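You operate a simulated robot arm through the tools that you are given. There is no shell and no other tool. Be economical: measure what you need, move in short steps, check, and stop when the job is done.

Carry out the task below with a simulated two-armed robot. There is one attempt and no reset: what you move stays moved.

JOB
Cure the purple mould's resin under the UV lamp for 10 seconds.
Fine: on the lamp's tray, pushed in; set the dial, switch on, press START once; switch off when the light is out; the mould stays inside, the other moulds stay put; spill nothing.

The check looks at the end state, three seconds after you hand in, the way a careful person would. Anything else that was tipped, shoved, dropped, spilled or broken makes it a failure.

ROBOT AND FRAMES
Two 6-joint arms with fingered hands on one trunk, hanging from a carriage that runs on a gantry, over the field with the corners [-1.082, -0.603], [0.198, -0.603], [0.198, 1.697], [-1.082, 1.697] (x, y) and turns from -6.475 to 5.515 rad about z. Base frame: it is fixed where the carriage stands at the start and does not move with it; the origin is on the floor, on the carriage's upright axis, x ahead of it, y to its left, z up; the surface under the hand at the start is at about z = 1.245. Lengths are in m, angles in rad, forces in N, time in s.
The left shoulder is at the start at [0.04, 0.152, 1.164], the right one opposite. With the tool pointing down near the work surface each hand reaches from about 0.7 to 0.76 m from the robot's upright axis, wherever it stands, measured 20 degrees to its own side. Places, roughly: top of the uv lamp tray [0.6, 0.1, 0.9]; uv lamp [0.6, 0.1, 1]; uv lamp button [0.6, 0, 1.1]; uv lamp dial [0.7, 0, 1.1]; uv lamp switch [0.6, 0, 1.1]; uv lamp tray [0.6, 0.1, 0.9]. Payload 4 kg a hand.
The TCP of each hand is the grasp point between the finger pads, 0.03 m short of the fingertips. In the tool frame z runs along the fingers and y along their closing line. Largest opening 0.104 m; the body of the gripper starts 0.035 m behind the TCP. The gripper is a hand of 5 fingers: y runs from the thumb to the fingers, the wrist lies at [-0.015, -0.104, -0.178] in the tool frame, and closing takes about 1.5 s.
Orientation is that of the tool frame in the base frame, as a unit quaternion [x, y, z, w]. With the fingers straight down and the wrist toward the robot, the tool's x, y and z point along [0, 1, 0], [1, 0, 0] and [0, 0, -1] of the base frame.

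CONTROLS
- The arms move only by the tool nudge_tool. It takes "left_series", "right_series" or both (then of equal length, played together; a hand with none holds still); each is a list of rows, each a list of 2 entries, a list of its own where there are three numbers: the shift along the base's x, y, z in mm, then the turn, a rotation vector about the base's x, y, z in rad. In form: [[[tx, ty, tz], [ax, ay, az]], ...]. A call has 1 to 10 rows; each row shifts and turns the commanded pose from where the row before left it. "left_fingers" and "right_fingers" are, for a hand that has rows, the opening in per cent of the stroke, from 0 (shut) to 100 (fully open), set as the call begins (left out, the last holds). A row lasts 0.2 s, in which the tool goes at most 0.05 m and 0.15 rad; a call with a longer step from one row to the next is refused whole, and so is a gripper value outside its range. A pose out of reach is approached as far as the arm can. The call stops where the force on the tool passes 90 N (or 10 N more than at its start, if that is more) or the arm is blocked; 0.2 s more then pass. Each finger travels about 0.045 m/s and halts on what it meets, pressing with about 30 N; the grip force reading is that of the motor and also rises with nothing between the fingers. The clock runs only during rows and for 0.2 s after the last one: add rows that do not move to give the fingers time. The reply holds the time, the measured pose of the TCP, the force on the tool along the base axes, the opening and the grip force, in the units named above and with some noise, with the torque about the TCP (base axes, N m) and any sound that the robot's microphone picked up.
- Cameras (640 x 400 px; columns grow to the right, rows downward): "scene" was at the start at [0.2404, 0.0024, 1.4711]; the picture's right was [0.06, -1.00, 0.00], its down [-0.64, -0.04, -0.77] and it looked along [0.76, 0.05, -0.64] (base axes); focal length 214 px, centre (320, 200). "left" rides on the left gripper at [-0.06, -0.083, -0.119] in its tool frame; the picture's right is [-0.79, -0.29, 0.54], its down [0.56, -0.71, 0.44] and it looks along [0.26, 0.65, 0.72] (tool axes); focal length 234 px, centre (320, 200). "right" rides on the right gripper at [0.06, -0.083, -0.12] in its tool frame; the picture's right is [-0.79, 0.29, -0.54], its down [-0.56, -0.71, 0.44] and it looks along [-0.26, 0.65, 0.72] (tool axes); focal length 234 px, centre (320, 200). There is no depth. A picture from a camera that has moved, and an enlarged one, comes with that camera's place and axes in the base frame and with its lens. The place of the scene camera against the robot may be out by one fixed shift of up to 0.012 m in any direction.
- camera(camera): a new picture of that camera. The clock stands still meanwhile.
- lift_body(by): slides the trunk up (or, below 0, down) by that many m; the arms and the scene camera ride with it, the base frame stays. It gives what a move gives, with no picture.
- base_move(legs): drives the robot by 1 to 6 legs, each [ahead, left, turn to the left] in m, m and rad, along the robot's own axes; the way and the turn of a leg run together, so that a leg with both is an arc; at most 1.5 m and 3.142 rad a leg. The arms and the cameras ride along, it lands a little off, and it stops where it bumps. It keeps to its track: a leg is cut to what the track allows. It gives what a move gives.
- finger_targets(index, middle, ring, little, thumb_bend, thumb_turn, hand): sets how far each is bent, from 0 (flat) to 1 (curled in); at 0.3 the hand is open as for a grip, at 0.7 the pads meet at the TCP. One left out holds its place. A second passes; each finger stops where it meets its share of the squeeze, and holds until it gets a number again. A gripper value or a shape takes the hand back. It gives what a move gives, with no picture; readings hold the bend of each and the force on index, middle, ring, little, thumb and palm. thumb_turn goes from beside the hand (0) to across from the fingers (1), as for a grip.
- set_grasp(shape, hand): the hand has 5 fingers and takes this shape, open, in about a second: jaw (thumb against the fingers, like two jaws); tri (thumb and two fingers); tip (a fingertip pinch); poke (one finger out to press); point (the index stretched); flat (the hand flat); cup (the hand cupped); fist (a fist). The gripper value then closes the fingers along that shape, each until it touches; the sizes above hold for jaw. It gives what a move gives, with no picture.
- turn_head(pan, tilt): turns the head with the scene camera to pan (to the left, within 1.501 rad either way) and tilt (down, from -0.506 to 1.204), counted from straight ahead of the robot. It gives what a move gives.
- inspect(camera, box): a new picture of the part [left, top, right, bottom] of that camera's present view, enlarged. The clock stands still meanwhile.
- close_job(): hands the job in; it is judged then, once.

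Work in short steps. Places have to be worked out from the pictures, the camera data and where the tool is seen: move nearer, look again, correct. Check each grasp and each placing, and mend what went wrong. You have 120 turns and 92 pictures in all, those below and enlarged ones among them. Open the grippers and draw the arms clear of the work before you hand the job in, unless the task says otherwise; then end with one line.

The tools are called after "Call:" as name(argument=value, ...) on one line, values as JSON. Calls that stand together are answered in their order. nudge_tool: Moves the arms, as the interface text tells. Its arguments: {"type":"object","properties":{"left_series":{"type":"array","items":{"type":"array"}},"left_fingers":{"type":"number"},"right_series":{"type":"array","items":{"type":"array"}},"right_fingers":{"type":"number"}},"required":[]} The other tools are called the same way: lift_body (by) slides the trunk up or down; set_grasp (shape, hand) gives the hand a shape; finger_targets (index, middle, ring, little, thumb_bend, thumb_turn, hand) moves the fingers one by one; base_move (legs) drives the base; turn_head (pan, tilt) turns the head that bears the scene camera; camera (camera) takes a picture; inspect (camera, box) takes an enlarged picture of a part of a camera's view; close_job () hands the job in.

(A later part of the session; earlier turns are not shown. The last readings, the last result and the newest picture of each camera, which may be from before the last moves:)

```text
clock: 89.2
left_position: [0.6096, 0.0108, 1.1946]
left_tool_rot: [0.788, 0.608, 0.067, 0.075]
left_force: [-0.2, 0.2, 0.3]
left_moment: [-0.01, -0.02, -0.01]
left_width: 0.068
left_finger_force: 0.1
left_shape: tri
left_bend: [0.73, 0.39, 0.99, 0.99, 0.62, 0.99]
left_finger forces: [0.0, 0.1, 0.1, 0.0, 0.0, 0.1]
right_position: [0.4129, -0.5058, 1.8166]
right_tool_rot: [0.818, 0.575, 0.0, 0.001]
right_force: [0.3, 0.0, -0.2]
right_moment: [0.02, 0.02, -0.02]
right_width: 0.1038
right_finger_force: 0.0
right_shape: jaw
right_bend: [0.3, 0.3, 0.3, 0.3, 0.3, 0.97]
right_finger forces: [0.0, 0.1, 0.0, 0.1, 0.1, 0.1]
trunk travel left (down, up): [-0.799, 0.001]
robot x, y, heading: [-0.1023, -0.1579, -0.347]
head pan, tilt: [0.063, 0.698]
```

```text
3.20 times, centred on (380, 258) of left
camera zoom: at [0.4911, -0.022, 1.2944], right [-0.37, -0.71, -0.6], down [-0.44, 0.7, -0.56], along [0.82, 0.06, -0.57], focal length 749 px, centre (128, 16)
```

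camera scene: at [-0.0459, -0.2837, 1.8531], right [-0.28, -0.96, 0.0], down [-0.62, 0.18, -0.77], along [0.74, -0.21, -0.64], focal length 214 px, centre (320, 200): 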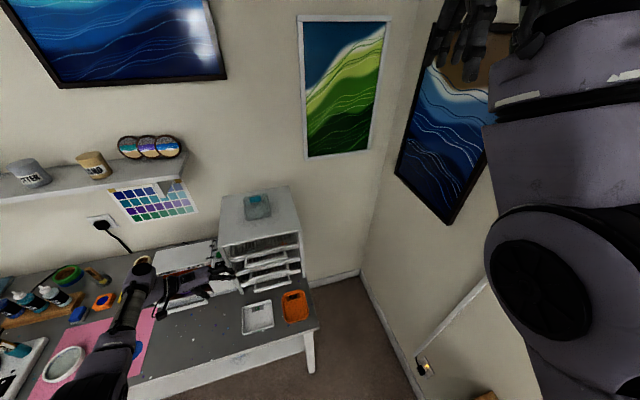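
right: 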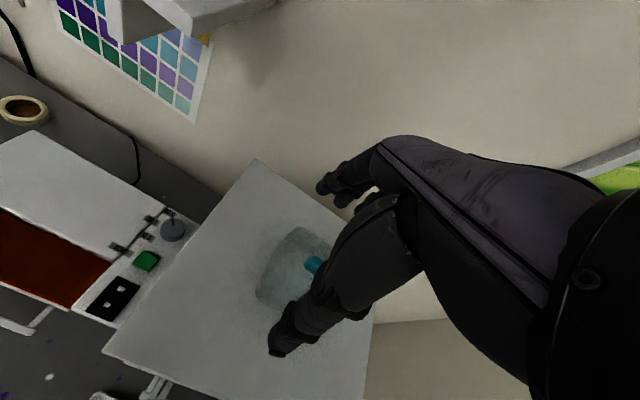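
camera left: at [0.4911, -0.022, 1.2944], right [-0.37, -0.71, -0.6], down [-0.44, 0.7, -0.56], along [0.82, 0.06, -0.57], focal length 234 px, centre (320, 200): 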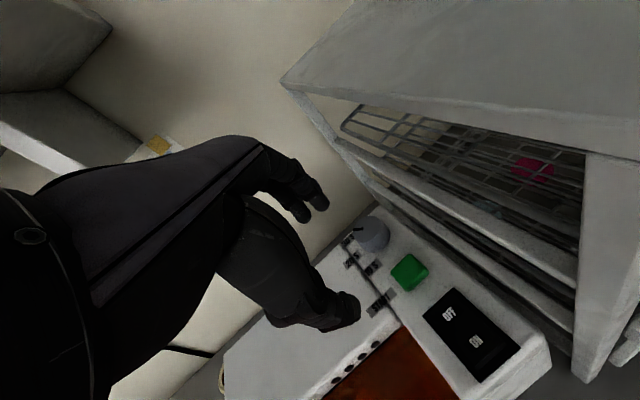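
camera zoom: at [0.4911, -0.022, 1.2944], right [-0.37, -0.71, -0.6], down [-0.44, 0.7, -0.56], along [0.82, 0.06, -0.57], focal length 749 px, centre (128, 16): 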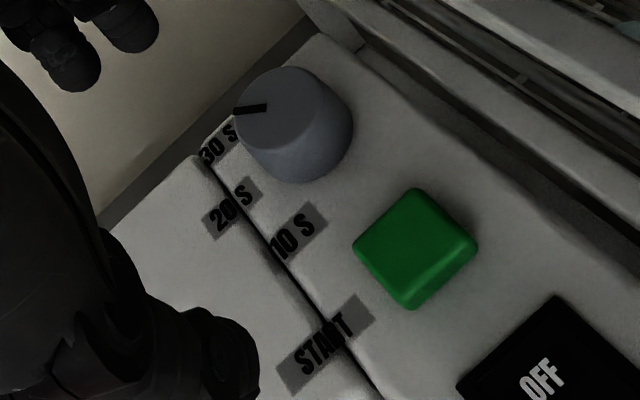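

Dial centre is (.679,-.022), top z≈1.086, pointer at 30 S; 10 S lies 90° counter-clockwise. I level the hand and test the positive yaw range here in the air.

Call:
nudge_tool(left_series=[[[0, 0, 0], [0.03, 0.13, 0]], [[0, 0, 0], [0.02, 0.06, 0]], [[0, 0, 0], [0, 0, 0.15]], [[0, 0, 0], [0, 0, 0.15]], [[0, 0, 0], [0, 0, 0]]])

Call:
nudge_tool(left_series=[[[0, 0, 0], [0, 0, 0.15]], [[0, 0, 0], [0, 0, 0.15]], [[0, 0, 0], [0, 0, 0]]])

```text
clock: 90.4
left_position: [0.6084, 0.0115, 1.1951]
left_tool_rot: [0.692, 0.722, 0.006, -0.003]
left_force: [0.7, -0.3, 0.2]
left_moment: [0.0, 0.03, 0.01]
left_width: 0.068
left_finger_force: 0.0
left_shape: tri
left_bend: [0.73, 0.39, 0.99, 0.99, 0.62, 0.99]
left_finger forces: [0.0, 0.0, 0.1, 0.0, 0.1, 0.0]
right_position: [0.4119, -0.5064, 1.8169]
right_tool_rot: [0.818, 0.575, -0.001, 0.0]
right_force: [0.4, -0.4, 0.7]
right_moment: [-0.03, 0.0, 0.03]
right_width: 0.1036
right_finger_force: 0.0
right_shape: jaw
right_bend: [0.3, 0.3, 0.3, 0.3, 0.3, 0.97]
right_finger forces: [0.0, 0.1, 0.0, 0.0, 0.0, 0.0]
trunk travel left (down, up): [-0.799, 0.001]
robot x, y, heading: [-0.1026, -0.1577, -0.345]
head pan, tilt: [0.063, 0.698]
```

```text
clock: 91.2
left_position: [0.6085, 0.0114, 1.1935]
left_tool_rot: [0.575, 0.818, 0.007, -0.004]
left_force: [0.1, 0.0, -0.2]
left_moment: [0.0, -0.04, -0.02]
left_width: 0.0679
left_finger_force: 0.1
left_shape: tri
left_bend: [0.73, 0.39, 0.99, 0.99, 0.62, 0.99]
left_finger forces: [0.1, 0.1, 0.0, 0.0, 0.1, 0.0]
right_position: [0.4122, -0.5062, 1.8174]
right_tool_rot: [0.818, 0.575, 0.001, 0.0]
right_force: [-0.4, 0.2, 0.6]
right_moment: [0.02, 0.02, 0.01]
right_width: 0.1037
right_finger_force: 0.1
right_shape: jaw
right_bend: [0.3, 0.3, 0.3, 0.3, 0.3, 0.97]
right_finger forces: [0.0, 0.0, 0.0, 0.0, 0.0, 0.0]
trunk travel left (down, up): [-0.799, 0.001]
robot x, y, heading: [-0.1044, -0.1555, -0.348]
head pan, tilt: [0.063, 0.698]
```

Fully free from rel. yaw -0.9 to +0.7. I set world yaw to -0.45 and carry the hand over the dial.

Call:
nudge_tool(left_series=[[[0, 0, 0], [0, 0, -0.15]], [[0, 0, 0], [0, 0, -0.15]], [[0, 0, 0], [0, 0, -0.15]], [[0, 0, 0], [0, 0, -0.15]], [[0, 0, 0], [0, 0, -0.15]], [[0, 0, 0], [0, 0, -0.05]], [[0, 0, 0], [0, 0, 0]]])

Call:
base_move(legs=[[0.0777, -0.0079, 0]])

Call:
camera(camera="left")

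```text
clock: 92.8
left_position: [0.6073, 0.0114, 1.1952]
left_tool_rot: [0.849, 0.528, 0.007, -0.001]
left_force: [0.1, 0.5, 0.6]
left_moment: [-0.01, 0.02, 0.0]
left_width: 0.068
left_finger_force: 0.0
left_shape: tri
left_bend: [0.73, 0.39, 0.99, 0.99, 0.62, 0.99]
left_finger forces: [0.0, 0.1, 0.0, 0.0, 0.0, 0.1]
right_position: [0.413, -0.5058, 1.8162]
right_tool_rot: [0.818, 0.575, 0.0, 0.0]
right_force: [-1.1, -0.1, 0.1]
right_moment: [-0.01, 0.03, -0.01]
right_width: 0.1037
right_finger_force: 0.1
right_shape: jaw
right_bend: [0.3, 0.3, 0.3, 0.3, 0.3, 0.97]
right_finger forces: [0.0, 0.0, 0.1, 0.1, 0.0, 0.0]
trunk travel left (down, up): [-0.799, 0.001]
robot x, y, heading: [-0.1052, -0.1572, -0.344]
head pan, tilt: [0.063, 0.698]
```

```text
clock: 93.8
left_position: [0.6785, -0.0211, 1.1951]
left_tool_rot: [0.849, 0.528, 0.008, -0.001]
left_force: [-0.1, 0.5, 0.0]
left_moment: [-0.02, 0.0, 0.03]
left_width: 0.0678
left_finger_force: 0.1
left_shape: tri
left_bend: [0.73, 0.39, 0.99, 0.99, 0.62, 0.99]
left_finger forces: [0.0, 0.0, 0.1, 0.1, 0.0, 0.0]
right_position: [0.4821, -0.538, 1.817]
right_tool_rot: [0.818, 0.575, 0.0, 0.0]
right_force: [-0.9, -0.3, 0.0]
right_moment: [-0.02, 0.0, -0.02]
right_width: 0.1037
right_finger_force: 0.1
right_shape: jaw
right_bend: [0.3, 0.3, 0.3, 0.3, 0.3, 0.97]
right_finger forces: [0.1, 0.0, 0.0, 0.1, 0.1, 0.0]
trunk travel left (down, up): [-0.799, 0.001]
robot x, y, heading: [-0.0319, -0.1892, -0.345]
head pan, tilt: [0.063, 0.698]
```

```text
26 pictures are left
camera left: at [0.5751, -0.0401, 1.3132], right [-0.6, -0.57, -0.56], down [-0.38, 0.82, -0.43], along [0.7, -0.05, -0.71], focal length 234 px, centre (320, 200)
```

left: 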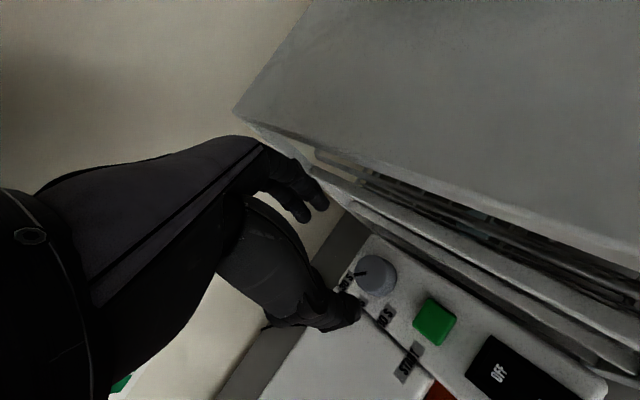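

Dial confirmed at (.681,-.023). I correct 2 mm and descend to z≈1.12 first.

Call:
nudge_tool(left_series=[[[2, -2, -20], [0, 0, 0]], [[0, 0, -20], [0, 0, 0]], [[0, 0, -20], [0, 0, 0]], [[0, 0, -15], [0, 0, 0]], [[0, 0, 0], [0, 0, 0]]], left_fingers=75)

Call:
inspect(camera="left", box=[240, 140, 440, 340])

```text
clock: 95.0
left_position: [0.6802, -0.0259, 1.119]
left_tool_rot: [0.849, 0.528, 0.007, -0.002]
left_force: [0.1, -0.4, -0.2]
left_moment: [0.05, 0.01, 0.02]
left_width: 0.0777
left_finger_force: 0.1
left_shape: tri
left_bend: [0.27, 0.36, 0.99, 0.99, 0.54, 0.98]
left_finger forces: [0.1, 0.1, 0.0, 0.0, 0.1, 0.0]
right_position: [0.4816, -0.54, 1.817]
right_tool_rot: [0.818, 0.575, 0.001, -0.001]
right_force: [0.3, -0.7, -0.3]
right_moment: [-0.03, 0.0, 0.0]
right_width: 0.1036
right_finger_force: 0.0
right_shape: jaw
right_bend: [0.3, 0.3, 0.3, 0.3, 0.3, 0.97]
right_finger forces: [0.0, 0.0, 0.0, 0.0, 0.0, 0.0]
trunk travel left (down, up): [-0.799, 0.001]
robot x, y, heading: [-0.0338, -0.188, -0.348]
head pan, tilt: [0.063, 0.698]
```

```text
2.00 times, centred on (340, 240) of left
camera zoom: at [0.5774, -0.0431, 1.2385], right [-0.6, -0.57, -0.56], down [-0.38, 0.82, -0.43], along [0.7, -0.05, -0.71], focal length 468 px, centre (280, 120)
```

zoom: 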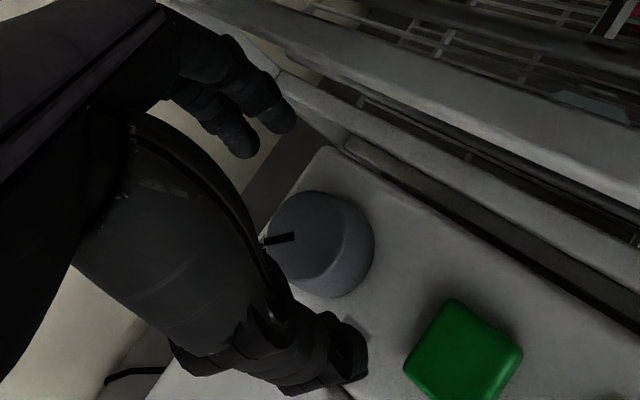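

TCP is centred on the knob within 3 mm. I descend to z≈1.103 and close on it.

Call:
nudge_tool(left_series=[[[2, 1, -8], [0, 0, 0]], [[0, 0, -8], [0, 0, 0]], [[0, 0, 0], [0, 0, 0]]])

Call:
nudge_tool(left_series=[[[0, 0, 0], [0, 0, 0]], [[0, 0, 0], [0, 0, 0]], [[0, 0, 0], [0, 0, 0]], [[0, 0, 0], [0, 0, 0]], [[0, 0, 0], [0, 0, 0]], [[0, 0, 0], [0, 0, 0]], [[0, 0, 0], [0, 0, 0]]], left_fingers=10)

Call:
inspect(camera="left", box=[240, 140, 440, 340])

```text
clock: 95.8
left_position: [0.682, -0.024, 1.103]
left_tool_rot: [0.849, 0.528, 0.008, -0.001]
left_force: [0.3, -0.5, 0.3]
left_moment: [0.01, 0.01, -0.04]
left_width: 0.0776
left_finger_force: 0.1
left_shape: tri
left_bend: [0.27, 0.36, 0.99, 0.99, 0.54, 0.98]
left_finger forces: [0.0, 0.0, 0.0, 0.0, 0.0, 0.1]
right_position: [0.4819, -0.5401, 1.8166]
right_tool_rot: [0.818, 0.575, 0.0, -0.001]
right_force: [-0.7, 0.0, -0.3]
right_moment: [0.01, -0.05, -0.01]
right_width: 0.1034
right_finger_force: 0.0
right_shape: jaw
right_bend: [0.3, 0.3, 0.3, 0.3, 0.3, 0.97]
right_finger forces: [0.0, 0.0, 0.0, 0.0, 0.1, 0.1]
trunk travel left (down, up): [-0.799, 0.001]
robot x, y, heading: [-0.0367, -0.1933, -0.348]
head pan, tilt: [0.063, 0.698]
```

```text
clock: 97.5
left_position: [0.6826, -0.024, 1.1043]
left_tool_rot: [0.849, 0.529, 0.007, -0.002]
left_force: [-1.6, 0.0, 0.2]
left_moment: [-0.02, -0.01, -0.01]
left_width: 0.0292
left_finger_force: 29.8
left_shape: tri
left_bend: [0.74, 0.55, 1.0, 1.0, 0.74, 1.0]
left_finger forces: [13.4, 13.8, 0.0, 0.0, 26.5, 0.1]
right_position: [0.4815, -0.5386, 1.8178]
right_tool_rot: [0.818, 0.575, 0.0, 0.001]
right_force: [-0.6, -0.1, -0.1]
right_moment: [0.01, -0.01, -0.02]
right_width: 0.1037
right_finger_force: 0.1
right_shape: jaw
right_bend: [0.3, 0.3, 0.3, 0.3, 0.3, 0.97]
right_finger forces: [0.0, 0.0, 0.1, 0.0, 0.0, 0.0]
trunk travel left (down, up): [-0.799, 0.001]
robot x, y, heading: [-0.035, -0.1888, -0.35]
head pan, tilt: [0.063, 0.698]
```

```text
2.00 times, centred on (340, 240) of left
camera zoom: at [0.579, -0.0424, 1.2222], right [-0.6, -0.57, -0.55], down [-0.38, 0.82, -0.43], along [0.7, -0.05, -0.71], focal length 468 px, centre (280, 120)
```

zoom: 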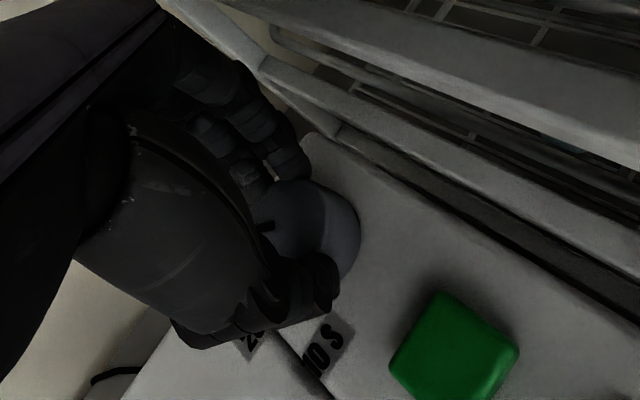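

The knob is gripped (29 mm, forces balanced). I turn it +0.8 rad about the vertical.

Call:
nudge_tool(left_series=[[[0, 0, 0], [0, 0, 0.1]], [[0, 0, 0], [0, 0, 0.1]], [[0, 0, 0], [0, 0, 0.1]], [[0, 0, 0], [0, 0, 0.1]], [[0, 0, 0], [0, 0, 0.1]], [[0, 0, 0], [0, 0, 0.1]], [[0, 0, 0], [0, 0, 0.1]], [[0, 0, 0], [0, 0, 0.1]], [[0, 0, 0], [0, 0, 0]]])

Call:
nudge_tool(left_series=[[[0, 0, 0], [0, 0, 0]], [[0, 0, 0], [0, 0, 0]], [[0, 0, 0], [0, 0, 0]], [[0, 0, 0], [0, 0, 0]]], left_fingers=75)

Call:
inspect(camera="left", box=[240, 140, 440, 340])

```text
clock: 98.4
left_position: [0.6791, 0.0054, 1.1021]
left_tool_rot: [0.736, 0.676, 0.02, -0.02]
left_force: [-1.7, 37.6, -1.4]
left_moment: [-3.95, -0.7, -3.38]
left_width: 0.019
left_finger_force: 30.3
left_shape: tri
left_bend: [0.74, 0.75, 1.0, 1.0, 0.88, 1.0]
left_finger forces: [15.3, 0.0, 0.0, 0.1, 0.0, 0.0]
right_position: [0.4843, -0.5302, 1.8158]
right_tool_rot: [0.816, 0.578, 0.001, -0.002]
right_force: [-0.8, 0.4, -0.4]
right_moment: [0.01, -0.03, -0.03]
right_width: 0.1039
right_finger_force: 0.1
right_shape: jaw
right_bend: [0.3, 0.3, 0.3, 0.3, 0.3, 0.97]
right_finger forces: [0.1, 0.0, 0.0, 0.1, 0.1, 0.0]
trunk travel left (down, up): [-0.799, 0.001]
robot x, y, heading: [-0.0344, -0.1928, -0.34]
head pan, tilt: [0.063, 0.698]
stopped in row 4 (left hand): the force on the tool passed its limit at 154 N (the readings are from after the stop); the commanded pose is now the measured one
```

```text
clock: 99.4
left_position: [0.6797, 0.0073, 1.1025]
left_tool_rot: [0.737, 0.676, 0.02, -0.02]
left_force: [5.3, 59.7, -20.4]
left_moment: [-6.41, -1.32, -5.6]
left_width: 0.0777
left_finger_force: 0.0
left_shape: tri
left_bend: [0.27, 0.36, 0.99, 0.99, 0.54, 0.98]
left_finger forces: [0.0, 0.0, 0.0, 0.1, 0.1, 0.0]
right_position: [0.4844, -0.5315, 1.8147]
right_tool_rot: [0.816, 0.578, 0.001, -0.003]
right_force: [-0.4, 0.2, -0.1]
right_moment: [0.01, 0.01, -0.04]
right_width: 0.1035
right_finger_force: 0.1
right_shape: jaw
right_bend: [0.3, 0.3, 0.3, 0.3, 0.3, 0.97]
right_finger forces: [0.0, 0.0, 0.0, 0.0, 0.0, 0.1]
trunk travel left (down, up): [-0.799, 0.001]
robot x, y, heading: [-0.0337, -0.189, -0.337]
head pan, tilt: [0.063, 0.698]
```

```text
2.00 times, centred on (340, 240) of left
camera zoom: at [0.5909, -0.0526, 1.2187], right [-0.36, -0.73, -0.59], down [-0.65, 0.64, -0.4], along [0.67, 0.24, -0.7], focal length 468 px, centre (280, 120)
```

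zoom: 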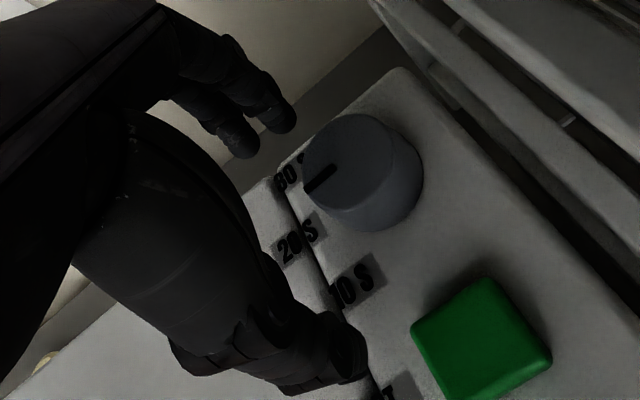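

The wrist pressed against the rack as it swung, and the hand was pushed off the knob. I move left and up to relieve it, then check the rack.

Call:
nudge_tool(left_series=[[[0, 12, 0], [0, 0, 0]], [[0, 12, 8], [0, 0, 0]], [[0, 5, 20], [0, 0, 0]], [[0, 0, 25], [0, 0, 0]], [[0, 0, 25], [0, 0, 0]], [[0, 0, 0], [0, 0, 0]]])

Call:
camera(camera="left")

Call:
camera(camera="scene")

```text
clock: 100.8
left_position: [0.6803, 0.0253, 1.1805]
left_tool_rot: [0.738, 0.674, 0.016, -0.015]
left_force: [-0.5, -0.5, 0.5]
left_moment: [0.01, -0.01, 0.0]
left_width: 0.0777
left_finger_force: 0.1
left_shape: tri
left_bend: [0.27, 0.36, 0.99, 0.99, 0.54, 0.98]
left_finger forces: [0.0, 0.0, 0.1, 0.0, 0.0, 0.0]
right_position: [0.4836, -0.5344, 1.8165]
right_tool_rot: [0.816, 0.578, 0.0, 0.0]
right_force: [-0.3, 0.3, 1.0]
right_moment: [-0.04, -0.03, 0.03]
right_width: 0.1037
right_finger_force: 0.1
right_shape: jaw
right_bend: [0.3, 0.3, 0.3, 0.3, 0.3, 0.97]
right_finger forces: [0.0, 0.1, 0.1, 0.0, 0.2, 0.1]
trunk travel left (down, up): [-0.799, 0.001]
robot x, y, heading: [-0.0361, -0.187, -0.339]
head pan, tilt: [0.063, 0.698]
```

```text
22 pictures are left
camera left: at [0.5912, -0.0325, 1.2984], right [-0.36, -0.74, -0.58], down [-0.65, 0.64, -0.41], along [0.67, 0.23, -0.71], focal length 234 px, centre (320, 200)
```

left: 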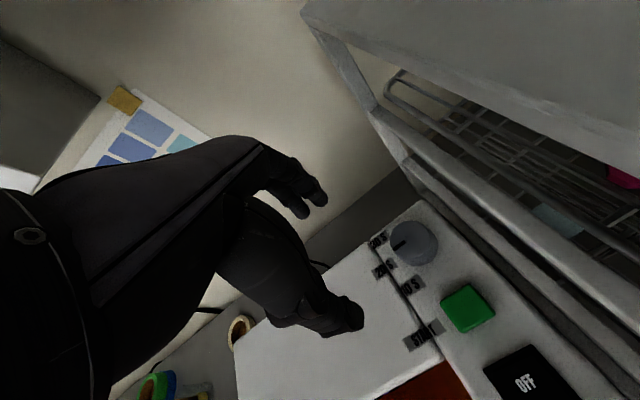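

```text
21 pictures are left
camera scene: at [0.1941, -0.2684, 1.8531], right [-0.27, -0.96, 0.0], down [-0.62, 0.18, -0.77], along [0.74, -0.21, -0.64], focal length 214 px, centre (320, 200)
```

scene: 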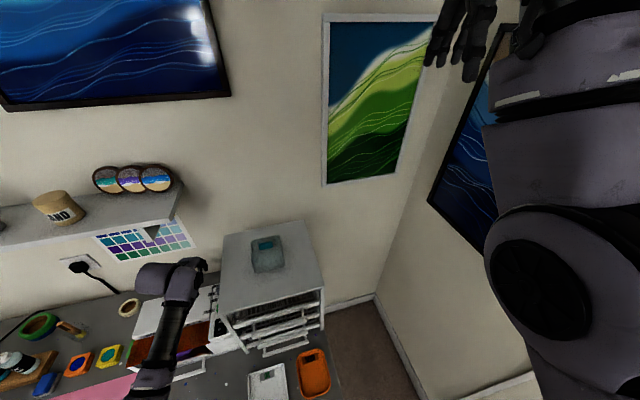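

The rack has not moved (its corner still at (.785,-.069)), and the dial moved only ~0.25 rad. To keep the wrist off the rack I lean the hand 0.35 rad toward the lamp side (about its closing axis), which keeps the pinch level, then yaw back.

Call:
nudge_tool(left_series=[[[0, 0, 0], [-0.12, 0.01, 0]], [[0, 0, 0], [-0.12, 0.01, 0]], [[0, 0, 0], [-0.12, 0.01, 0]], [[0, 0, 0], [0, 0, 0]]])

Call:
nudge_tool(left_series=[[[0, 0, 0], [0, 0, -0.15]], [[0, 0, 0], [0, 0, -0.15]], [[0, 0, 0], [0, 0, -0.15]], [[0, 0, 0], [0, 0, -0.1]], [[0, 0, 0], [0, 0, 0]]])

Call:
camera(camera="left")

```text
clock: 101.8
left_position: [0.6799, 0.025, 1.1801]
left_tool_rot: [0.729, 0.665, -0.117, 0.107]
left_force: [0.3, -0.7, -0.5]
left_moment: [0.0, -0.03, 0.02]
left_width: 0.0779
left_finger_force: 0.1
left_shape: tri
left_bend: [0.27, 0.36, 0.99, 0.99, 0.54, 0.98]
left_finger forces: [0.1, 0.0, 0.0, 0.0, 0.0, 0.0]
right_position: [0.4826, -0.5343, 1.8159]
right_tool_rot: [0.816, 0.578, 0.0, 0.0]
right_force: [0.4, 0.5, -0.4]
right_moment: [0.02, 0.0, 0.0]
right_width: 0.1036
right_finger_force: 0.0
right_shape: jaw
right_bend: [0.3, 0.3, 0.3, 0.3, 0.3, 0.97]
right_finger forces: [0.0, 0.0, 0.0, 0.1, 0.0, 0.0]
trunk travel left (down, up): [-0.799, 0.001]
robot x, y, heading: [-0.0318, -0.1937, -0.34]
head pan, tilt: [0.063, 0.698]
```

```text
clock: 103.0
left_position: [0.6809, 0.0254, 1.1805]
left_tool_rot: [0.883, 0.442, -0.141, 0.072]
left_force: [0.0, 0.5, -0.8]
left_moment: [-0.02, -0.02, 0.03]
left_width: 0.0777
left_finger_force: 0.2
left_shape: tri
left_bend: [0.27, 0.36, 0.99, 0.99, 0.54, 0.98]
left_finger forces: [0.1, 0.0, 0.0, 0.0, 0.0, 0.1]
right_position: [0.484, -0.5345, 1.8168]
right_tool_rot: [0.816, 0.578, 0.0, 0.0]
right_force: [-1.1, -0.1, 0.4]
right_moment: [0.02, -0.03, 0.01]
right_width: 0.1037
right_finger_force: 0.1
right_shape: jaw
right_bend: [0.3, 0.3, 0.3, 0.3, 0.3, 0.97]
right_finger forces: [0.1, 0.1, 0.0, 0.0, 0.1, 0.0]
trunk travel left (down, up): [-0.799, 0.001]
robot x, y, heading: [-0.0354, -0.1879, -0.342]
head pan, tilt: [0.063, 0.698]
```

```text
20 pictures are left
camera left: at [0.6014, 0.0585, 1.3132], right [-0.78, -0.56, -0.27], down [-0.33, 0.74, -0.59], along [0.53, -0.37, -0.76], focal length 234 px, centre (320, 200)
```

left: 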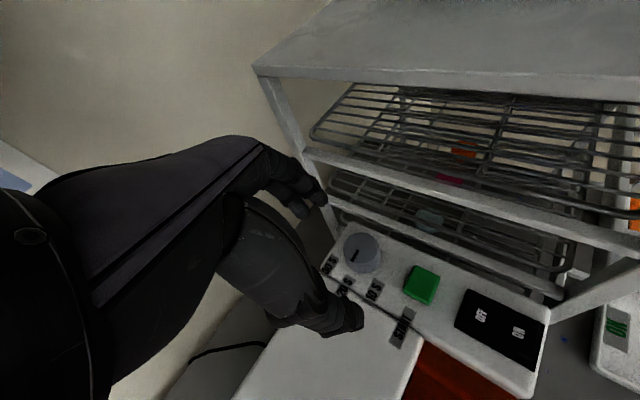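

The lean and yaw are reached without trouble, and the pointer is now about 25° past 30 S. I move over the knob and down again, allowing for the lean.

Call:
nudge_tool(left_series=[[[3, -22, 0], [0, 0, 0]], [[2, -21, 0], [0, 0, 0]], [[0, 0, -20], [0, 0, 0]], [[0, 0, -20], [0, 0, 0]], [[0, 0, -15], [0, 0, 0]], [[0, 0, 0], [0, 0, 0]]])

Call:
inspect(camera="left", box=[240, 140, 440, 340])

```text
clock: 104.4
left_position: [0.6867, -0.0185, 1.124]
left_tool_rot: [0.883, 0.442, -0.142, 0.071]
left_force: [-0.7, -0.1, 0.2]
left_moment: [-0.03, 0.03, -0.02]
left_width: 0.0777
left_finger_force: 0.0
left_shape: tri
left_bend: [0.27, 0.36, 0.99, 0.99, 0.54, 0.98]
left_finger forces: [0.1, 0.1, 0.0, 0.0, 0.1, 0.0]
right_position: [0.4848, -0.5353, 1.8157]
right_tool_rot: [0.816, 0.578, 0.0, 0.001]
right_force: [0.3, -0.8, 0.0]
right_moment: [0.0, 0.0, -0.01]
right_width: 0.1038
right_finger_force: 0.1
right_shape: jaw
right_bend: [0.3, 0.3, 0.3, 0.3, 0.3, 0.97]
right_finger forces: [0.0, 0.0, 0.0, 0.0, 0.0, 0.1]
trunk travel left (down, up): [-0.799, 0.001]
robot x, y, heading: [-0.0351, -0.1879, -0.337]
head pan, tilt: [0.063, 0.698]
```

```text
2.00 times, centred on (340, 240) of left
camera zoom: at [0.6069, 0.016, 1.2582], right [-0.78, -0.56, -0.27], down [-0.33, 0.74, -0.59], along [0.53, -0.37, -0.76], focal length 468 px, centre (280, 120)
```

zoom: 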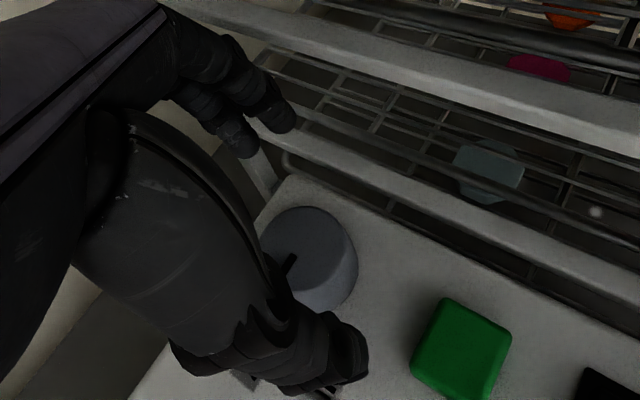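

Knob centre reads (.682,-.020), well aligned. I go down 19 mm and grip.

Call:
nudge_tool(left_series=[[[0, 0, -10], [0, 0, 0]], [[0, 0, -9], [0, 0, 0]], [[0, 0, 0], [0, 0, 0]]])

Call:
nudge_tool(left_series=[[[0, 0, 0], [0, 0, 0]], [[0, 0, 0], [0, 0, 0]], [[0, 0, 0], [0, 0, 0]], [[0, 0, 0], [0, 0, 0]], [[0, 0, 0], [0, 0, 0]], [[0, 0, 0], [0, 0, 0]], [[0, 0, 0], [0, 0, 0]]], left_fingers=10)

```text
clock: 105.2
left_position: [0.6856, -0.0188, 1.1051]
left_tool_rot: [0.882, 0.443, -0.142, 0.072]
left_force: [0.5, -0.4, -0.7]
left_moment: [0.03, 0.02, -0.01]
left_width: 0.078
left_finger_force: 0.0
left_shape: tri
left_bend: [0.27, 0.36, 0.99, 0.99, 0.54, 0.98]
left_finger forces: [0.0, 0.0, 0.1, 0.1, 0.0, 0.0]
right_position: [0.4838, -0.5352, 1.8169]
right_tool_rot: [0.816, 0.578, 0.0, 0.0]
right_force: [-0.3, 0.0, 0.0]
right_moment: [0.03, 0.0, 0.01]
right_width: 0.1039
right_finger_force: 0.1
right_shape: jaw
right_bend: [0.3, 0.3, 0.3, 0.3, 0.3, 0.97]
right_finger forces: [0.0, 0.1, 0.0, 0.1, 0.0, 0.0]
trunk travel left (down, up): [-0.799, 0.001]
robot x, y, heading: [-0.0317, -0.1915, -0.341]
head pan, tilt: [0.063, 0.698]
```

```text
clock: 106.8
left_position: [0.6876, -0.0182, 1.1088]
left_tool_rot: [0.882, 0.444, -0.139, 0.072]
left_force: [-2.9, 1.2, 15.8]
left_moment: [0.06, 0.56, -0.02]
left_width: 0.0234
left_finger_force: 30.2
left_shape: tri
left_bend: [0.73, 0.57, 1.0, 1.0, 0.77, 0.98]
left_finger forces: [15.9, 13.2, 0.1, 0.1, 52.6, 0.0]
right_position: [0.4835, -0.5338, 1.8171]
right_tool_rot: [0.816, 0.577, 0.0, -0.001]
right_force: [-0.2, -0.3, -0.1]
right_moment: [-0.02, 0.03, 0.03]
right_width: 0.1037
right_finger_force: 0.0
right_shape: jaw
right_bend: [0.3, 0.3, 0.3, 0.3, 0.3, 0.97]
right_finger forces: [0.0, 0.0, 0.0, 0.0, 0.0, 0.1]
trunk travel left (down, up): [-0.799, 0.001]
robot x, y, heading: [-0.0336, -0.191, -0.341]
head pan, tilt: [0.063, 0.698]
```

Gripped (some upward push, the thumb tip probably grazes the panel). I turn +0.3 rad first and check forces.

Call:
nudge_tool(left_series=[[[-1, 0, 2], [0, 0, 0.1]], [[-1, 0, 1], [0, 0, 0.1]], [[0, 0, 0], [0, 0, 0.1]], [[0, 0, 0], [0, 0, 0]]])

```text
clock: 107.8
left_position: [0.6834, -0.0185, 1.1098]
left_tool_rot: [0.806, 0.57, -0.128, 0.092]
left_force: [7.5, 1.3, -6.1]
left_moment: [0.09, 0.05, 0.0]
left_width: 0.0224
left_finger_force: 30.0
left_shape: tri
left_bend: [0.73, 0.55, 1.0, 1.0, 0.77, 1.0]
left_finger forces: [11.9, 18.5, 0.1, 0.0, 28.2, 0.0]
right_position: [0.4845, -0.5355, 1.8171]
right_tool_rot: [0.816, 0.578, 0.0, 0.0]
right_force: [-0.3, 0.7, 0.0]
right_moment: [0.02, 0.0, 0.02]
right_width: 0.1036
right_finger_force: 0.2
right_shape: jaw
right_bend: [0.3, 0.3, 0.3, 0.3, 0.3, 0.97]
right_finger forces: [0.0, 0.0, 0.0, 0.1, 0.0, 0.0]
trunk travel left (down, up): [-0.799, 0.001]
robot x, y, heading: [-0.0403, -0.1901, -0.337]
head pan, tilt: [0.063, 0.698]
```

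Low forces. I keep turning by another 0.4 rad in steps.

Call:
nudge_tool(left_series=[[[0, 0, 0], [0, 0, 0.1]], [[0, 0, 0], [0, 0, 0.1]], [[0, 0, 0], [0, 0, 0]]])

Call:
nudge_tool(left_series=[[[0, 0, 0], [0, 0, 0.1]], [[0, 0, 0], [0, 0, 0.1]], [[0, 0, 0], [0, 0, 0]]])

Call:
inspect(camera="left", box=[240, 140, 440, 340])

```text
clock: 108.6
left_position: [0.6824, -0.0184, 1.1092]
left_tool_rot: [0.745, 0.649, -0.118, 0.104]
left_force: [0.9, 2.4, -0.9]
left_moment: [0.1, 0.3, 0.0]
left_width: 0.022
left_finger_force: 30.3
left_shape: tri
left_bend: [0.73, 0.56, 1.0, 1.0, 0.77, 1.0]
left_finger forces: [11.8, 16.0, 0.0, 0.0, 31.7, 0.0]
right_position: [0.4839, -0.5351, 1.8171]
right_tool_rot: [0.816, 0.578, 0.0, 0.001]
right_force: [0.1, 0.1, -0.1]
right_moment: [0.02, 0.01, 0.0]
right_width: 0.1035
right_finger_force: 0.2
right_shape: jaw
right_bend: [0.3, 0.3, 0.3, 0.3, 0.3, 0.97]
right_finger forces: [0.0, 0.0, 0.0, 0.1, 0.1, 0.0]
trunk travel left (down, up): [-0.799, 0.001]
robot x, y, heading: [-0.0355, -0.1897, -0.341]
head pan, tilt: [0.063, 0.698]
```

```text
clock: 109.4
left_position: [0.6841, -0.018, 1.1093]
left_tool_rot: [0.677, 0.719, -0.107, 0.116]
left_force: [-1.6, 2.6, 0.8]
left_moment: [0.04, 0.35, 0.03]
left_width: 0.0219
left_finger_force: 30.0
left_shape: tri
left_bend: [0.73, 0.56, 1.0, 1.0, 0.77, 1.0]
left_finger forces: [11.5, 15.2, 0.0, 0.1, 32.7, 0.0]
right_position: [0.4839, -0.5337, 1.8166]
right_tool_rot: [0.816, 0.578, 0.0, 0.0]
right_force: [0.2, 0.8, 0.5]
right_moment: [-0.03, -0.02, 0.02]
right_width: 0.1035
right_finger_force: 0.0
right_shape: jaw
right_bend: [0.3, 0.3, 0.3, 0.3, 0.3, 0.97]
right_finger forces: [0.0, 0.0, 0.1, 0.1, 0.0, 0.0]
trunk travel left (down, up): [-0.799, 0.001]
robot x, y, heading: [-0.037, -0.1869, -0.342]
head pan, tilt: [0.063, 0.698]
```

```text
2.00 times, centred on (340, 240) of left
camera zoom: at [0.6008, -0.043, 1.242], right [-0.23, -0.93, -0.27], down [-0.73, 0.35, -0.59], along [0.65, 0.06, -0.76], focal length 468 px, centre (280, 120)
```

zoom: 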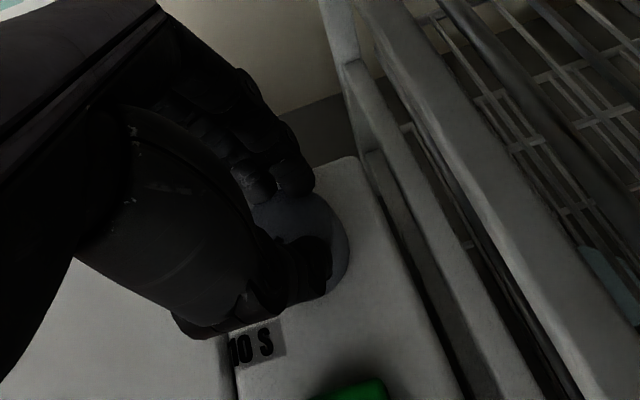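

Turned 0.7 rad with low forces and clear of the rack. I continue another 0.4 rad, in two checks.

Call:
nudge_tool(left_series=[[[0, 0, 0], [0, 0, 0.1]], [[0, 0, 0], [0, 0, 0.1]], [[0, 0, 0], [0, 0, 0]]])

Call:
nudge_tool(left_series=[[[0, 0, 0], [0, 0, 0.1]], [[0, 0, 0], [0, 0, 0.1]], [[0, 0, 0], [0, 0, 0]]])

```text
clock: 110.2
left_position: [0.6823, -0.0167, 1.1107]
left_tool_rot: [0.601, 0.783, -0.094, 0.126]
left_force: [-16.0, 16.2, 19.9]
left_moment: [-4.25, 0.4, -2.54]
left_width: 0.0202
left_finger_force: 29.9
left_shape: tri
left_bend: [0.75, 0.57, 1.0, 1.0, 0.76, 1.0]
left_finger forces: [0.0, 14.1, 0.0, 0.0, 22.1, 0.0]
right_position: [0.4844, -0.534, 1.8168]
right_tool_rot: [0.816, 0.578, 0.001, -0.001]
right_force: [0.1, 0.0, 0.2]
right_moment: [0.01, -0.02, 0.0]
right_width: 0.1038
right_finger_force: 0.0
right_shape: jaw
right_bend: [0.3, 0.3, 0.3, 0.3, 0.3, 0.97]
right_finger forces: [0.0, 0.0, 0.0, 0.0, 0.1, 0.0]
trunk travel left (down, up): [-0.799, 0.001]
robot x, y, heading: [-0.0322, -0.1887, -0.336]
head pan, tilt: [0.063, 0.698]
```

```text
clock: 111.2
left_position: [0.6877, 0.0067, 1.1226]
left_tool_rot: [0.516, 0.842, -0.067, 0.144]
left_force: [0.1, -0.2, -0.1]
left_moment: [0.02, -0.02, -0.03]
left_width: 0.0167
left_finger_force: 30.4
left_shape: tri
left_bend: [0.75, 0.75, 1.0, 1.0, 0.81, 1.0]
left_finger forces: [0.0, 0.0, 0.1, 0.0, 0.1, 0.0]
right_position: [0.485, -0.5251, 1.812]
right_tool_rot: [0.813, 0.582, 0.002, -0.003]
right_force: [0.0, -0.1, 0.7]
right_moment: [0.02, 0.02, -0.01]
right_width: 0.1037
right_finger_force: 0.0
right_shape: jaw
right_bend: [0.3, 0.3, 0.3, 0.3, 0.3, 0.97]
right_finger forces: [0.1, 0.0, 0.0, 0.0, 0.0, 0.1]
trunk travel left (down, up): [-0.799, 0.001]
robot x, y, heading: [-0.0363, -0.1888, -0.327]
head pan, tilt: [0.063, 0.698]
stopped in row 3 (left hand): the arm was blocked; the commanded pose is now the measured one
```

The wrist met the rack past yaw +0.2 and slid off the knob. I go left and up, then look at the dial and rack.

Call:
nudge_tool(left_series=[[[0, 10, 5], [0, 0, -0.1]], [[0, 10, 10], [0, 0, -0.1]], [[0, 10, 20], [0, 0, -0.15]], [[0, 0, 20], [0, 0, -0.15]], [[0, 0, 0], [0, 0, -0.15]], [[0, 0, 0], [0, 0, -0.15]], [[0, 0, 0], [0, 0, 0]]], left_fingers=75)

Call:
camera(camera="left")

```text
clock: 112.8
left_position: [0.6861, 0.023, 1.1753]
left_tool_rot: [0.804, 0.572, -0.123, 0.104]
left_force: [-0.2, 0.0, -0.6]
left_moment: [0.01, -0.03, 0.02]
left_width: 0.0777
left_finger_force: 0.0
left_shape: tri
left_bend: [0.27, 0.36, 0.99, 0.99, 0.54, 0.98]
left_finger forces: [0.1, 0.0, 0.0, 0.0, 0.1, 0.0]
right_position: [0.4842, -0.5301, 1.8167]
right_tool_rot: [0.815, 0.58, 0.0, 0.0]
right_force: [-0.9, 0.1, 0.0]
right_moment: [0.03, 0.01, -0.01]
right_width: 0.1035
right_finger_force: 0.0
right_shape: jaw
right_bend: [0.3, 0.3, 0.3, 0.3, 0.3, 0.97]
right_finger forces: [0.0, 0.1, 0.0, 0.1, 0.0, 0.0]
trunk travel left (down, up): [-0.799, 0.001]
robot x, y, heading: [-0.0341, -0.1899, -0.332]
head pan, tilt: [0.063, 0.698]
```

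```text
17 pictures are left
camera left: at [0.5986, 0.0327, 1.3067], right [-0.57, -0.78, -0.27], down [-0.53, 0.59, -0.61], along [0.64, -0.2, -0.75], focal length 234 px, centre (320, 200)
```

left: 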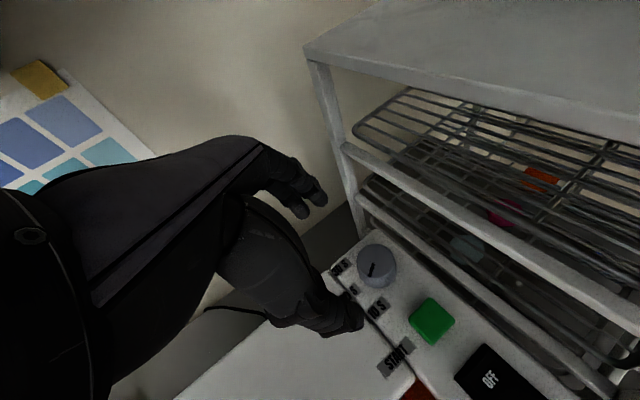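

The rack is still at (.79,-.069). I zoom on the dial pointer.

Call:
inspect(camera="left", box=[320, 225, 460, 345])

```text
3.33 times, centred on (390, 285) of left
camera zoom: at [0.5986, 0.0327, 1.3067], right [-0.57, -0.78, -0.27], down [-0.53, 0.59, -0.61], along [0.64, -0.2, -0.75], focal length 781 px, centre (87, -83)
```

zoom: 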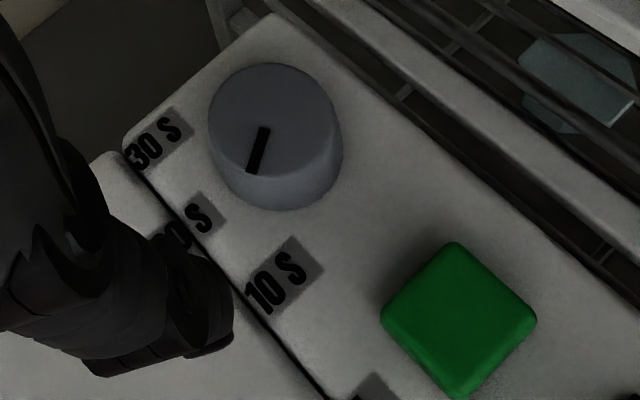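

The pointer is at about 120°, with 10 S at about 135°: roughly 0.24 rad more. I regrip from yaw -0.33, well away from the rack.

Call:
nudge_tool(left_series=[[[-1, -20, 0], [0, 0, 0]], [[-1, -20, 0], [0, 0, 0]], [[0, 0, -20], [0, 0, 0]], [[0, 0, -20], [0, 0, 0]], [[0, 0, -14], [0, 0, 0]], [[0, 0, -12], [0, 0, 0]], [[0, 0, 0], [0, 0, 0]]])

Call:
nudge_tool(left_series=[[[0, 0, 0], [0, 0, 0]], [[0, 0, 0], [0, 0, 0]], [[0, 0, 0], [0, 0, 0]], [[0, 0, 0], [0, 0, 0]], [[0, 0, 0], [0, 0, 0]], [[0, 0, 0], [0, 0, 0]], [[0, 0, 0], [0, 0, 0]]], left_fingers=10)

```text
clock: 114.4
left_position: [0.6843, -0.0189, 1.1094]
left_tool_rot: [0.804, 0.572, -0.124, 0.104]
left_force: [-0.4, -0.1, 0.5]
left_moment: [0.01, -0.01, -0.03]
left_width: 0.0777
left_finger_force: 0.1
left_shape: tri
left_bend: [0.27, 0.36, 0.99, 0.99, 0.54, 0.98]
left_finger forces: [0.0, 0.0, 0.0, 0.0, 0.0, 0.1]
right_position: [0.4856, -0.5309, 1.816]
right_tool_rot: [0.814, 0.581, 0.0, 0.0]
right_force: [-0.5, 0.5, -0.5]
right_moment: [0.02, 0.01, 0.0]
right_width: 0.1038
right_finger_force: 0.1
right_shape: jaw
right_bend: [0.3, 0.3, 0.3, 0.3, 0.3, 0.97]
right_finger forces: [0.1, 0.0, 0.0, 0.0, 0.1, 0.1]
trunk travel left (down, up): [-0.799, 0.001]
robot x, y, heading: [-0.0377, -0.1867, -0.333]
head pan, tilt: [0.063, 0.698]
```

```text
clock: 116.0
left_position: [0.6856, -0.019, 1.1108]
left_tool_rot: [0.804, 0.572, -0.123, 0.104]
left_force: [-1.2, -1.2, 9.5]
left_moment: [-0.12, 0.1, 0.03]
left_width: 0.0193
left_finger_force: 29.7
left_shape: tri
left_bend: [0.71, 0.57, 1.0, 1.0, 0.76, 1.0]
left_finger forces: [13.5, 12.4, 0.1, 0.0, 31.2, 0.0]
right_position: [0.4875, -0.53, 1.8165]
right_tool_rot: [0.815, 0.58, 0.0, 0.0]
right_force: [0.6, 0.9, -0.1]
right_moment: [-0.02, 0.03, -0.04]
right_width: 0.1036
right_finger_force: 0.0
right_shape: jaw
right_bend: [0.3, 0.3, 0.3, 0.3, 0.3, 0.97]
right_finger forces: [0.0, 0.0, 0.0, 0.1, 0.1, 0.0]
trunk travel left (down, up): [-0.799, 0.001]
robot x, y, heading: [-0.0335, -0.1868, -0.335]
head pan, tilt: [0.063, 0.698]
```

Gripped again. I turn +0.24 rad, then open and rise, yawing back to see the pointer.

Call:
nudge_tool(left_series=[[[0, 0, 0], [0, 0, 0.08]], [[0, 0, 0], [0, 0, 0.08]], [[0, 0, 0], [0, 0, 0.08]], [[0, 0, 0], [0, 0, 0]], [[0, 0, 0], [0, 0, 0]]])

Call:
nudge_tool(left_series=[[[0, 0, 0], [0, 0, 0]], [[0, 0, 0], [0, 0, 0]], [[0, 0, 0], [0, 0, 0]], [[0, 0, 0], [0, 0, 0]], [[0, 0, 15], [0, 0, 0]], [[0, 0, 20], [0, 0, 0]], [[0, 15, 25], [0, 0, 0]], [[0, 20, 10], [0, 0, 0]], [[0, 0, 0], [0, 0, 0]]], left_fingers=75)

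Call:
inspect(camera="left", box=[320, 205, 480, 345])

```text
clock: 117.2
left_position: [0.685, -0.0183, 1.1101]
left_tool_rot: [0.73, 0.664, -0.109, 0.118]
left_force: [-0.9, -5.1, 13.3]
left_moment: [-0.24, 0.07, -0.09]
left_width: 0.0186
left_finger_force: 29.8
left_shape: tri
left_bend: [0.71, 0.58, 1.0, 1.0, 0.76, 1.0]
left_finger forces: [14.6, 12.6, 0.0, 0.0, 32.1, 0.0]
right_position: [0.4859, -0.5298, 1.8175]
right_tool_rot: [0.815, 0.58, 0.001, 0.0]
right_force: [-0.5, 0.5, 0.6]
right_moment: [-0.01, -0.02, 0.01]
right_width: 0.1038
right_finger_force: 0.1
right_shape: jaw
right_bend: [0.3, 0.3, 0.3, 0.3, 0.3, 0.97]
right_finger forces: [0.0, 0.0, 0.0, 0.0, 0.0, 0.1]
trunk travel left (down, up): [-0.799, 0.001]
robot x, y, heading: [-0.0342, -0.1851, -0.334]
head pan, tilt: [0.063, 0.698]
```

```text
clock: 119.2
left_position: [0.6843, 0.018, 1.1789]
left_tool_rot: [0.73, 0.664, -0.111, 0.119]
left_force: [0.0, 0.3, 0.2]
left_moment: [-0.03, 0.01, -0.01]
left_width: 0.0776
left_finger_force: 0.1
left_shape: tri
left_bend: [0.27, 0.36, 0.99, 0.99, 0.54, 0.98]
left_finger forces: [0.0, 0.1, 0.1, 0.1, 0.0, 0.1]
right_position: [0.4858, -0.5297, 1.8173]
right_tool_rot: [0.815, 0.58, 0.0, 0.0]
right_force: [0.5, 0.3, 0.4]
right_moment: [0.04, 0.03, 0.0]
right_width: 0.104
right_finger_force: 0.1
right_shape: jaw
right_bend: [0.3, 0.3, 0.3, 0.3, 0.3, 0.97]
right_finger forces: [0.0, 0.1, 0.0, 0.1, 0.1, 0.0]
trunk travel left (down, up): [-0.799, 0.001]
robot x, y, heading: [-0.0352, -0.1877, -0.33]
head pan, tilt: [0.063, 0.698]
```

```text
2.86 times, centred on (400, 275) of left
camera zoom: at [0.596, 0.0069, 1.3103], right [-0.36, -0.89, -0.27], down [-0.65, 0.45, -0.61], along [0.66, -0.04, -0.75], focal length 669 px, centre (91, -14)
```

zoom: 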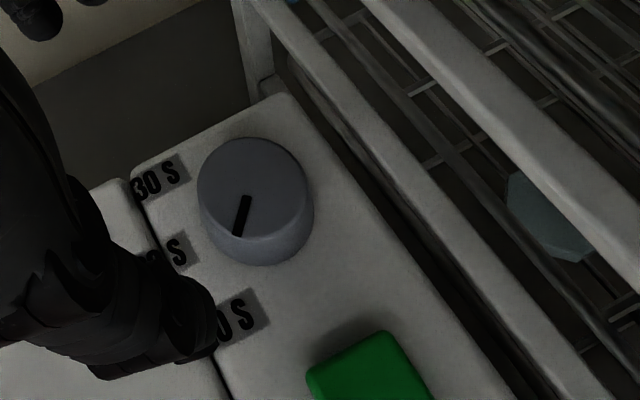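

The pointer now reads 135°, exactly on 10 S. Next the switch: I take the poke shape, yaw to -0.4, move back over the panel's left side and look at the finger.

Call:
nudge_tool(left_series=[[[-20, 5, 5], [0, 0, -0.1]], [[-25, 0, 0], [0, 0, -0.1]], [[-25, 0, 0], [0, 0, -0.1]], [[-20, 0, 0], [0, 0, 0]], [[0, 0, 0], [0, 0, 0]]])

Call:
set_grasp(hand="left", shape="poke")

Call:
camera(camera="left")

```text
clock: 120.4
left_position: [0.5937, 0.0219, 1.1838]
left_tool_rot: [0.821, 0.547, -0.126, 0.1]
left_force: [0.3, -0.1, 0.7]
left_moment: [-0.01, 0.0, 0.01]
left_width: 0.0779
left_finger_force: 0.2
left_shape: tri
left_bend: [0.27, 0.36, 0.99, 0.99, 0.54, 0.98]
left_finger forces: [0.0, 0.0, 0.0, 0.1, 0.0, 0.0]
right_position: [0.4864, -0.531, 1.8161]
right_tool_rot: [0.815, 0.58, 0.0, 0.001]
right_force: [0.0, -0.1, 1.1]
right_moment: [0.0, 0.0, -0.03]
right_width: 0.1036
right_finger_force: 0.0
right_shape: jaw
right_bend: [0.3, 0.3, 0.3, 0.3, 0.3, 0.97]
right_finger forces: [0.0, 0.0, 0.0, 0.0, 0.1, 0.0]
trunk travel left (down, up): [-0.799, 0.001]
robot x, y, heading: [-0.0357, -0.1867, -0.335]
head pan, tilt: [0.063, 0.698]
```

```text
clock: 121.3
left_position: [0.5939, 0.0233, 1.1834]
left_tool_rot: [0.821, 0.548, -0.127, 0.1]
left_force: [-0.5, -0.4, -0.4]
left_moment: [0.03, 0.02, 0.03]
left_width: 0.0
left_finger_force: 0.0
left_shape: poke
left_bend: [0.7, 0.7, 0.99, 0.99, 1.0, 1.0]
left_finger forces: [0.0, 0.1, 0.0, 0.0, 0.0, 0.0]
right_position: [0.4857, -0.5304, 1.8168]
right_tool_rot: [0.815, 0.58, 0.0, 0.0]
right_force: [-0.6, 0.4, -0.1]
right_moment: [0.0, 0.0, 0.03]
right_width: 0.1038
right_finger_force: 0.0
right_shape: jaw
right_bend: [0.3, 0.3, 0.3, 0.3, 0.3, 0.97]
right_finger forces: [0.0, 0.0, 0.1, 0.1, 0.0, 0.0]
trunk travel left (down, up): [-0.799, 0.001]
robot x, y, heading: [-0.0365, -0.1896, -0.335]
head pan, tilt: [0.063, 0.698]
```

```text
14 pictures are left
camera left: at [0.5061, 0.0382, 1.3142], right [-0.61, -0.74, -0.27], down [-0.49, 0.62, -0.61], along [0.62, -0.24, -0.75], focal length 234 px, centre (320, 200)
```

left: 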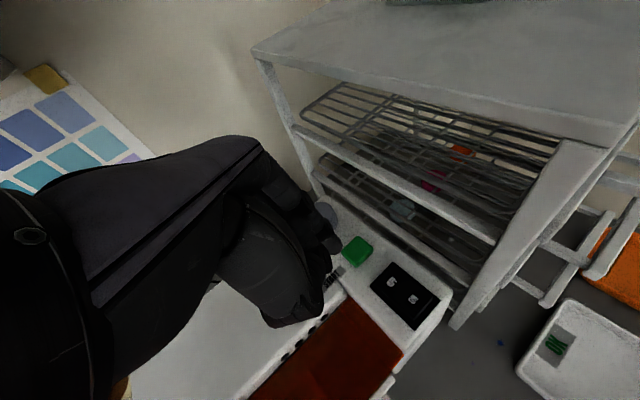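

Fingertips project 30 mm beyond the TCP, as expected. Rocker: ON end at about (.535,-.020), OFF end at (.566,-.018). I bring the tip over the ON end with the base.

Call:
base_move(legs=[[-0.0417, -0.0505, 0]])

Call:
nudge_tool(left_series=[[[0, 0, -20], [0, 0, 0]], [[0, 0, -20], [0, 0, 0]], [[0, 0, -15], [0, 0, 0]], [[0, 0, 0], [0, 0, 0]]])

Call:
inspect(camera="left", box=[250, 150, 450, 330])

```text
clock: 122.3
left_position: [0.5364, -0.0105, 1.1835]
left_tool_rot: [0.821, 0.548, -0.126, 0.099]
left_force: [0.8, 0.7, -0.2]
left_moment: [0.02, 0.0, 0.04]
left_width: 0.0001
left_finger_force: 0.0
left_shape: poke
left_bend: [0.7, 0.7, 0.99, 0.99, 1.0, 1.0]
left_finger forces: [0.1, 0.0, 0.0, 0.0, 0.1, 0.1]
right_position: [0.4298, -0.5634, 1.8167]
right_tool_rot: [0.814, 0.58, 0.0, -0.001]
right_force: [0.2, 0.1, 0.0]
right_moment: [0.0, -0.02, 0.0]
right_width: 0.1036
right_finger_force: 0.1
right_shape: jaw
right_bend: [0.3, 0.3, 0.3, 0.3, 0.3, 0.97]
right_finger forces: [0.0, 0.0, 0.1, 0.1, 0.0, 0.1]
trunk travel left (down, up): [-0.799, 0.001]
robot x, y, heading: [-0.0938, -0.2252, -0.333]
head pan, tilt: [0.063, 0.698]
```

```text
clock: 123.3
left_position: [0.5364, -0.0108, 1.1277]
left_tool_rot: [0.821, 0.547, -0.127, 0.101]
left_force: [0.2, -0.3, 0.4]
left_moment: [-0.01, -0.01, -0.02]
left_width: 0.0
left_finger_force: 0.1
left_shape: poke
left_bend: [0.7, 0.7, 0.99, 0.99, 1.0, 1.0]
left_finger forces: [0.0, 0.1, 0.0, 0.1, 0.0, 0.1]
right_position: [0.4299, -0.5648, 1.8173]
right_tool_rot: [0.814, 0.58, 0.0, 0.0]
right_force: [0.1, -0.4, 0.8]
right_moment: [0.02, -0.01, 0.03]
right_width: 0.1036
right_finger_force: 0.1
right_shape: jaw
right_bend: [0.3, 0.3, 0.3, 0.3, 0.3, 0.97]
right_finger forces: [0.1, 0.0, 0.0, 0.1, 0.0, 0.1]
trunk travel left (down, up): [-0.799, 0.001]
robot x, y, heading: [-0.0886, -0.2204, -0.331]
head pan, tilt: [0.063, 0.698]
```

```text
2.22 times, centred on (350, 240) of left
camera zoom: at [0.449, 0.0047, 1.2591], right [-0.61, -0.74, -0.27], down [-0.49, 0.62, -0.61], along [0.62, -0.24, -0.75], focal length 520 px, centre (253, 111)
```

zoom: 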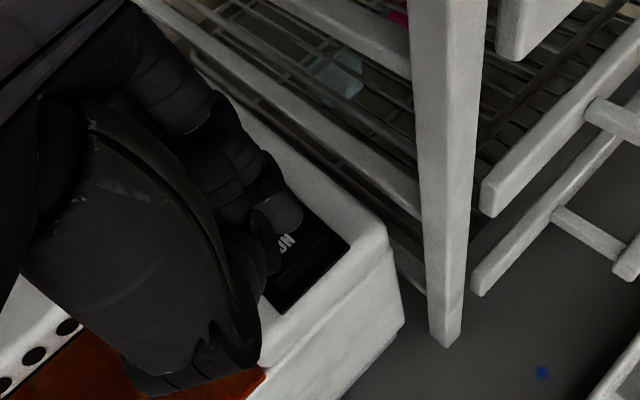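

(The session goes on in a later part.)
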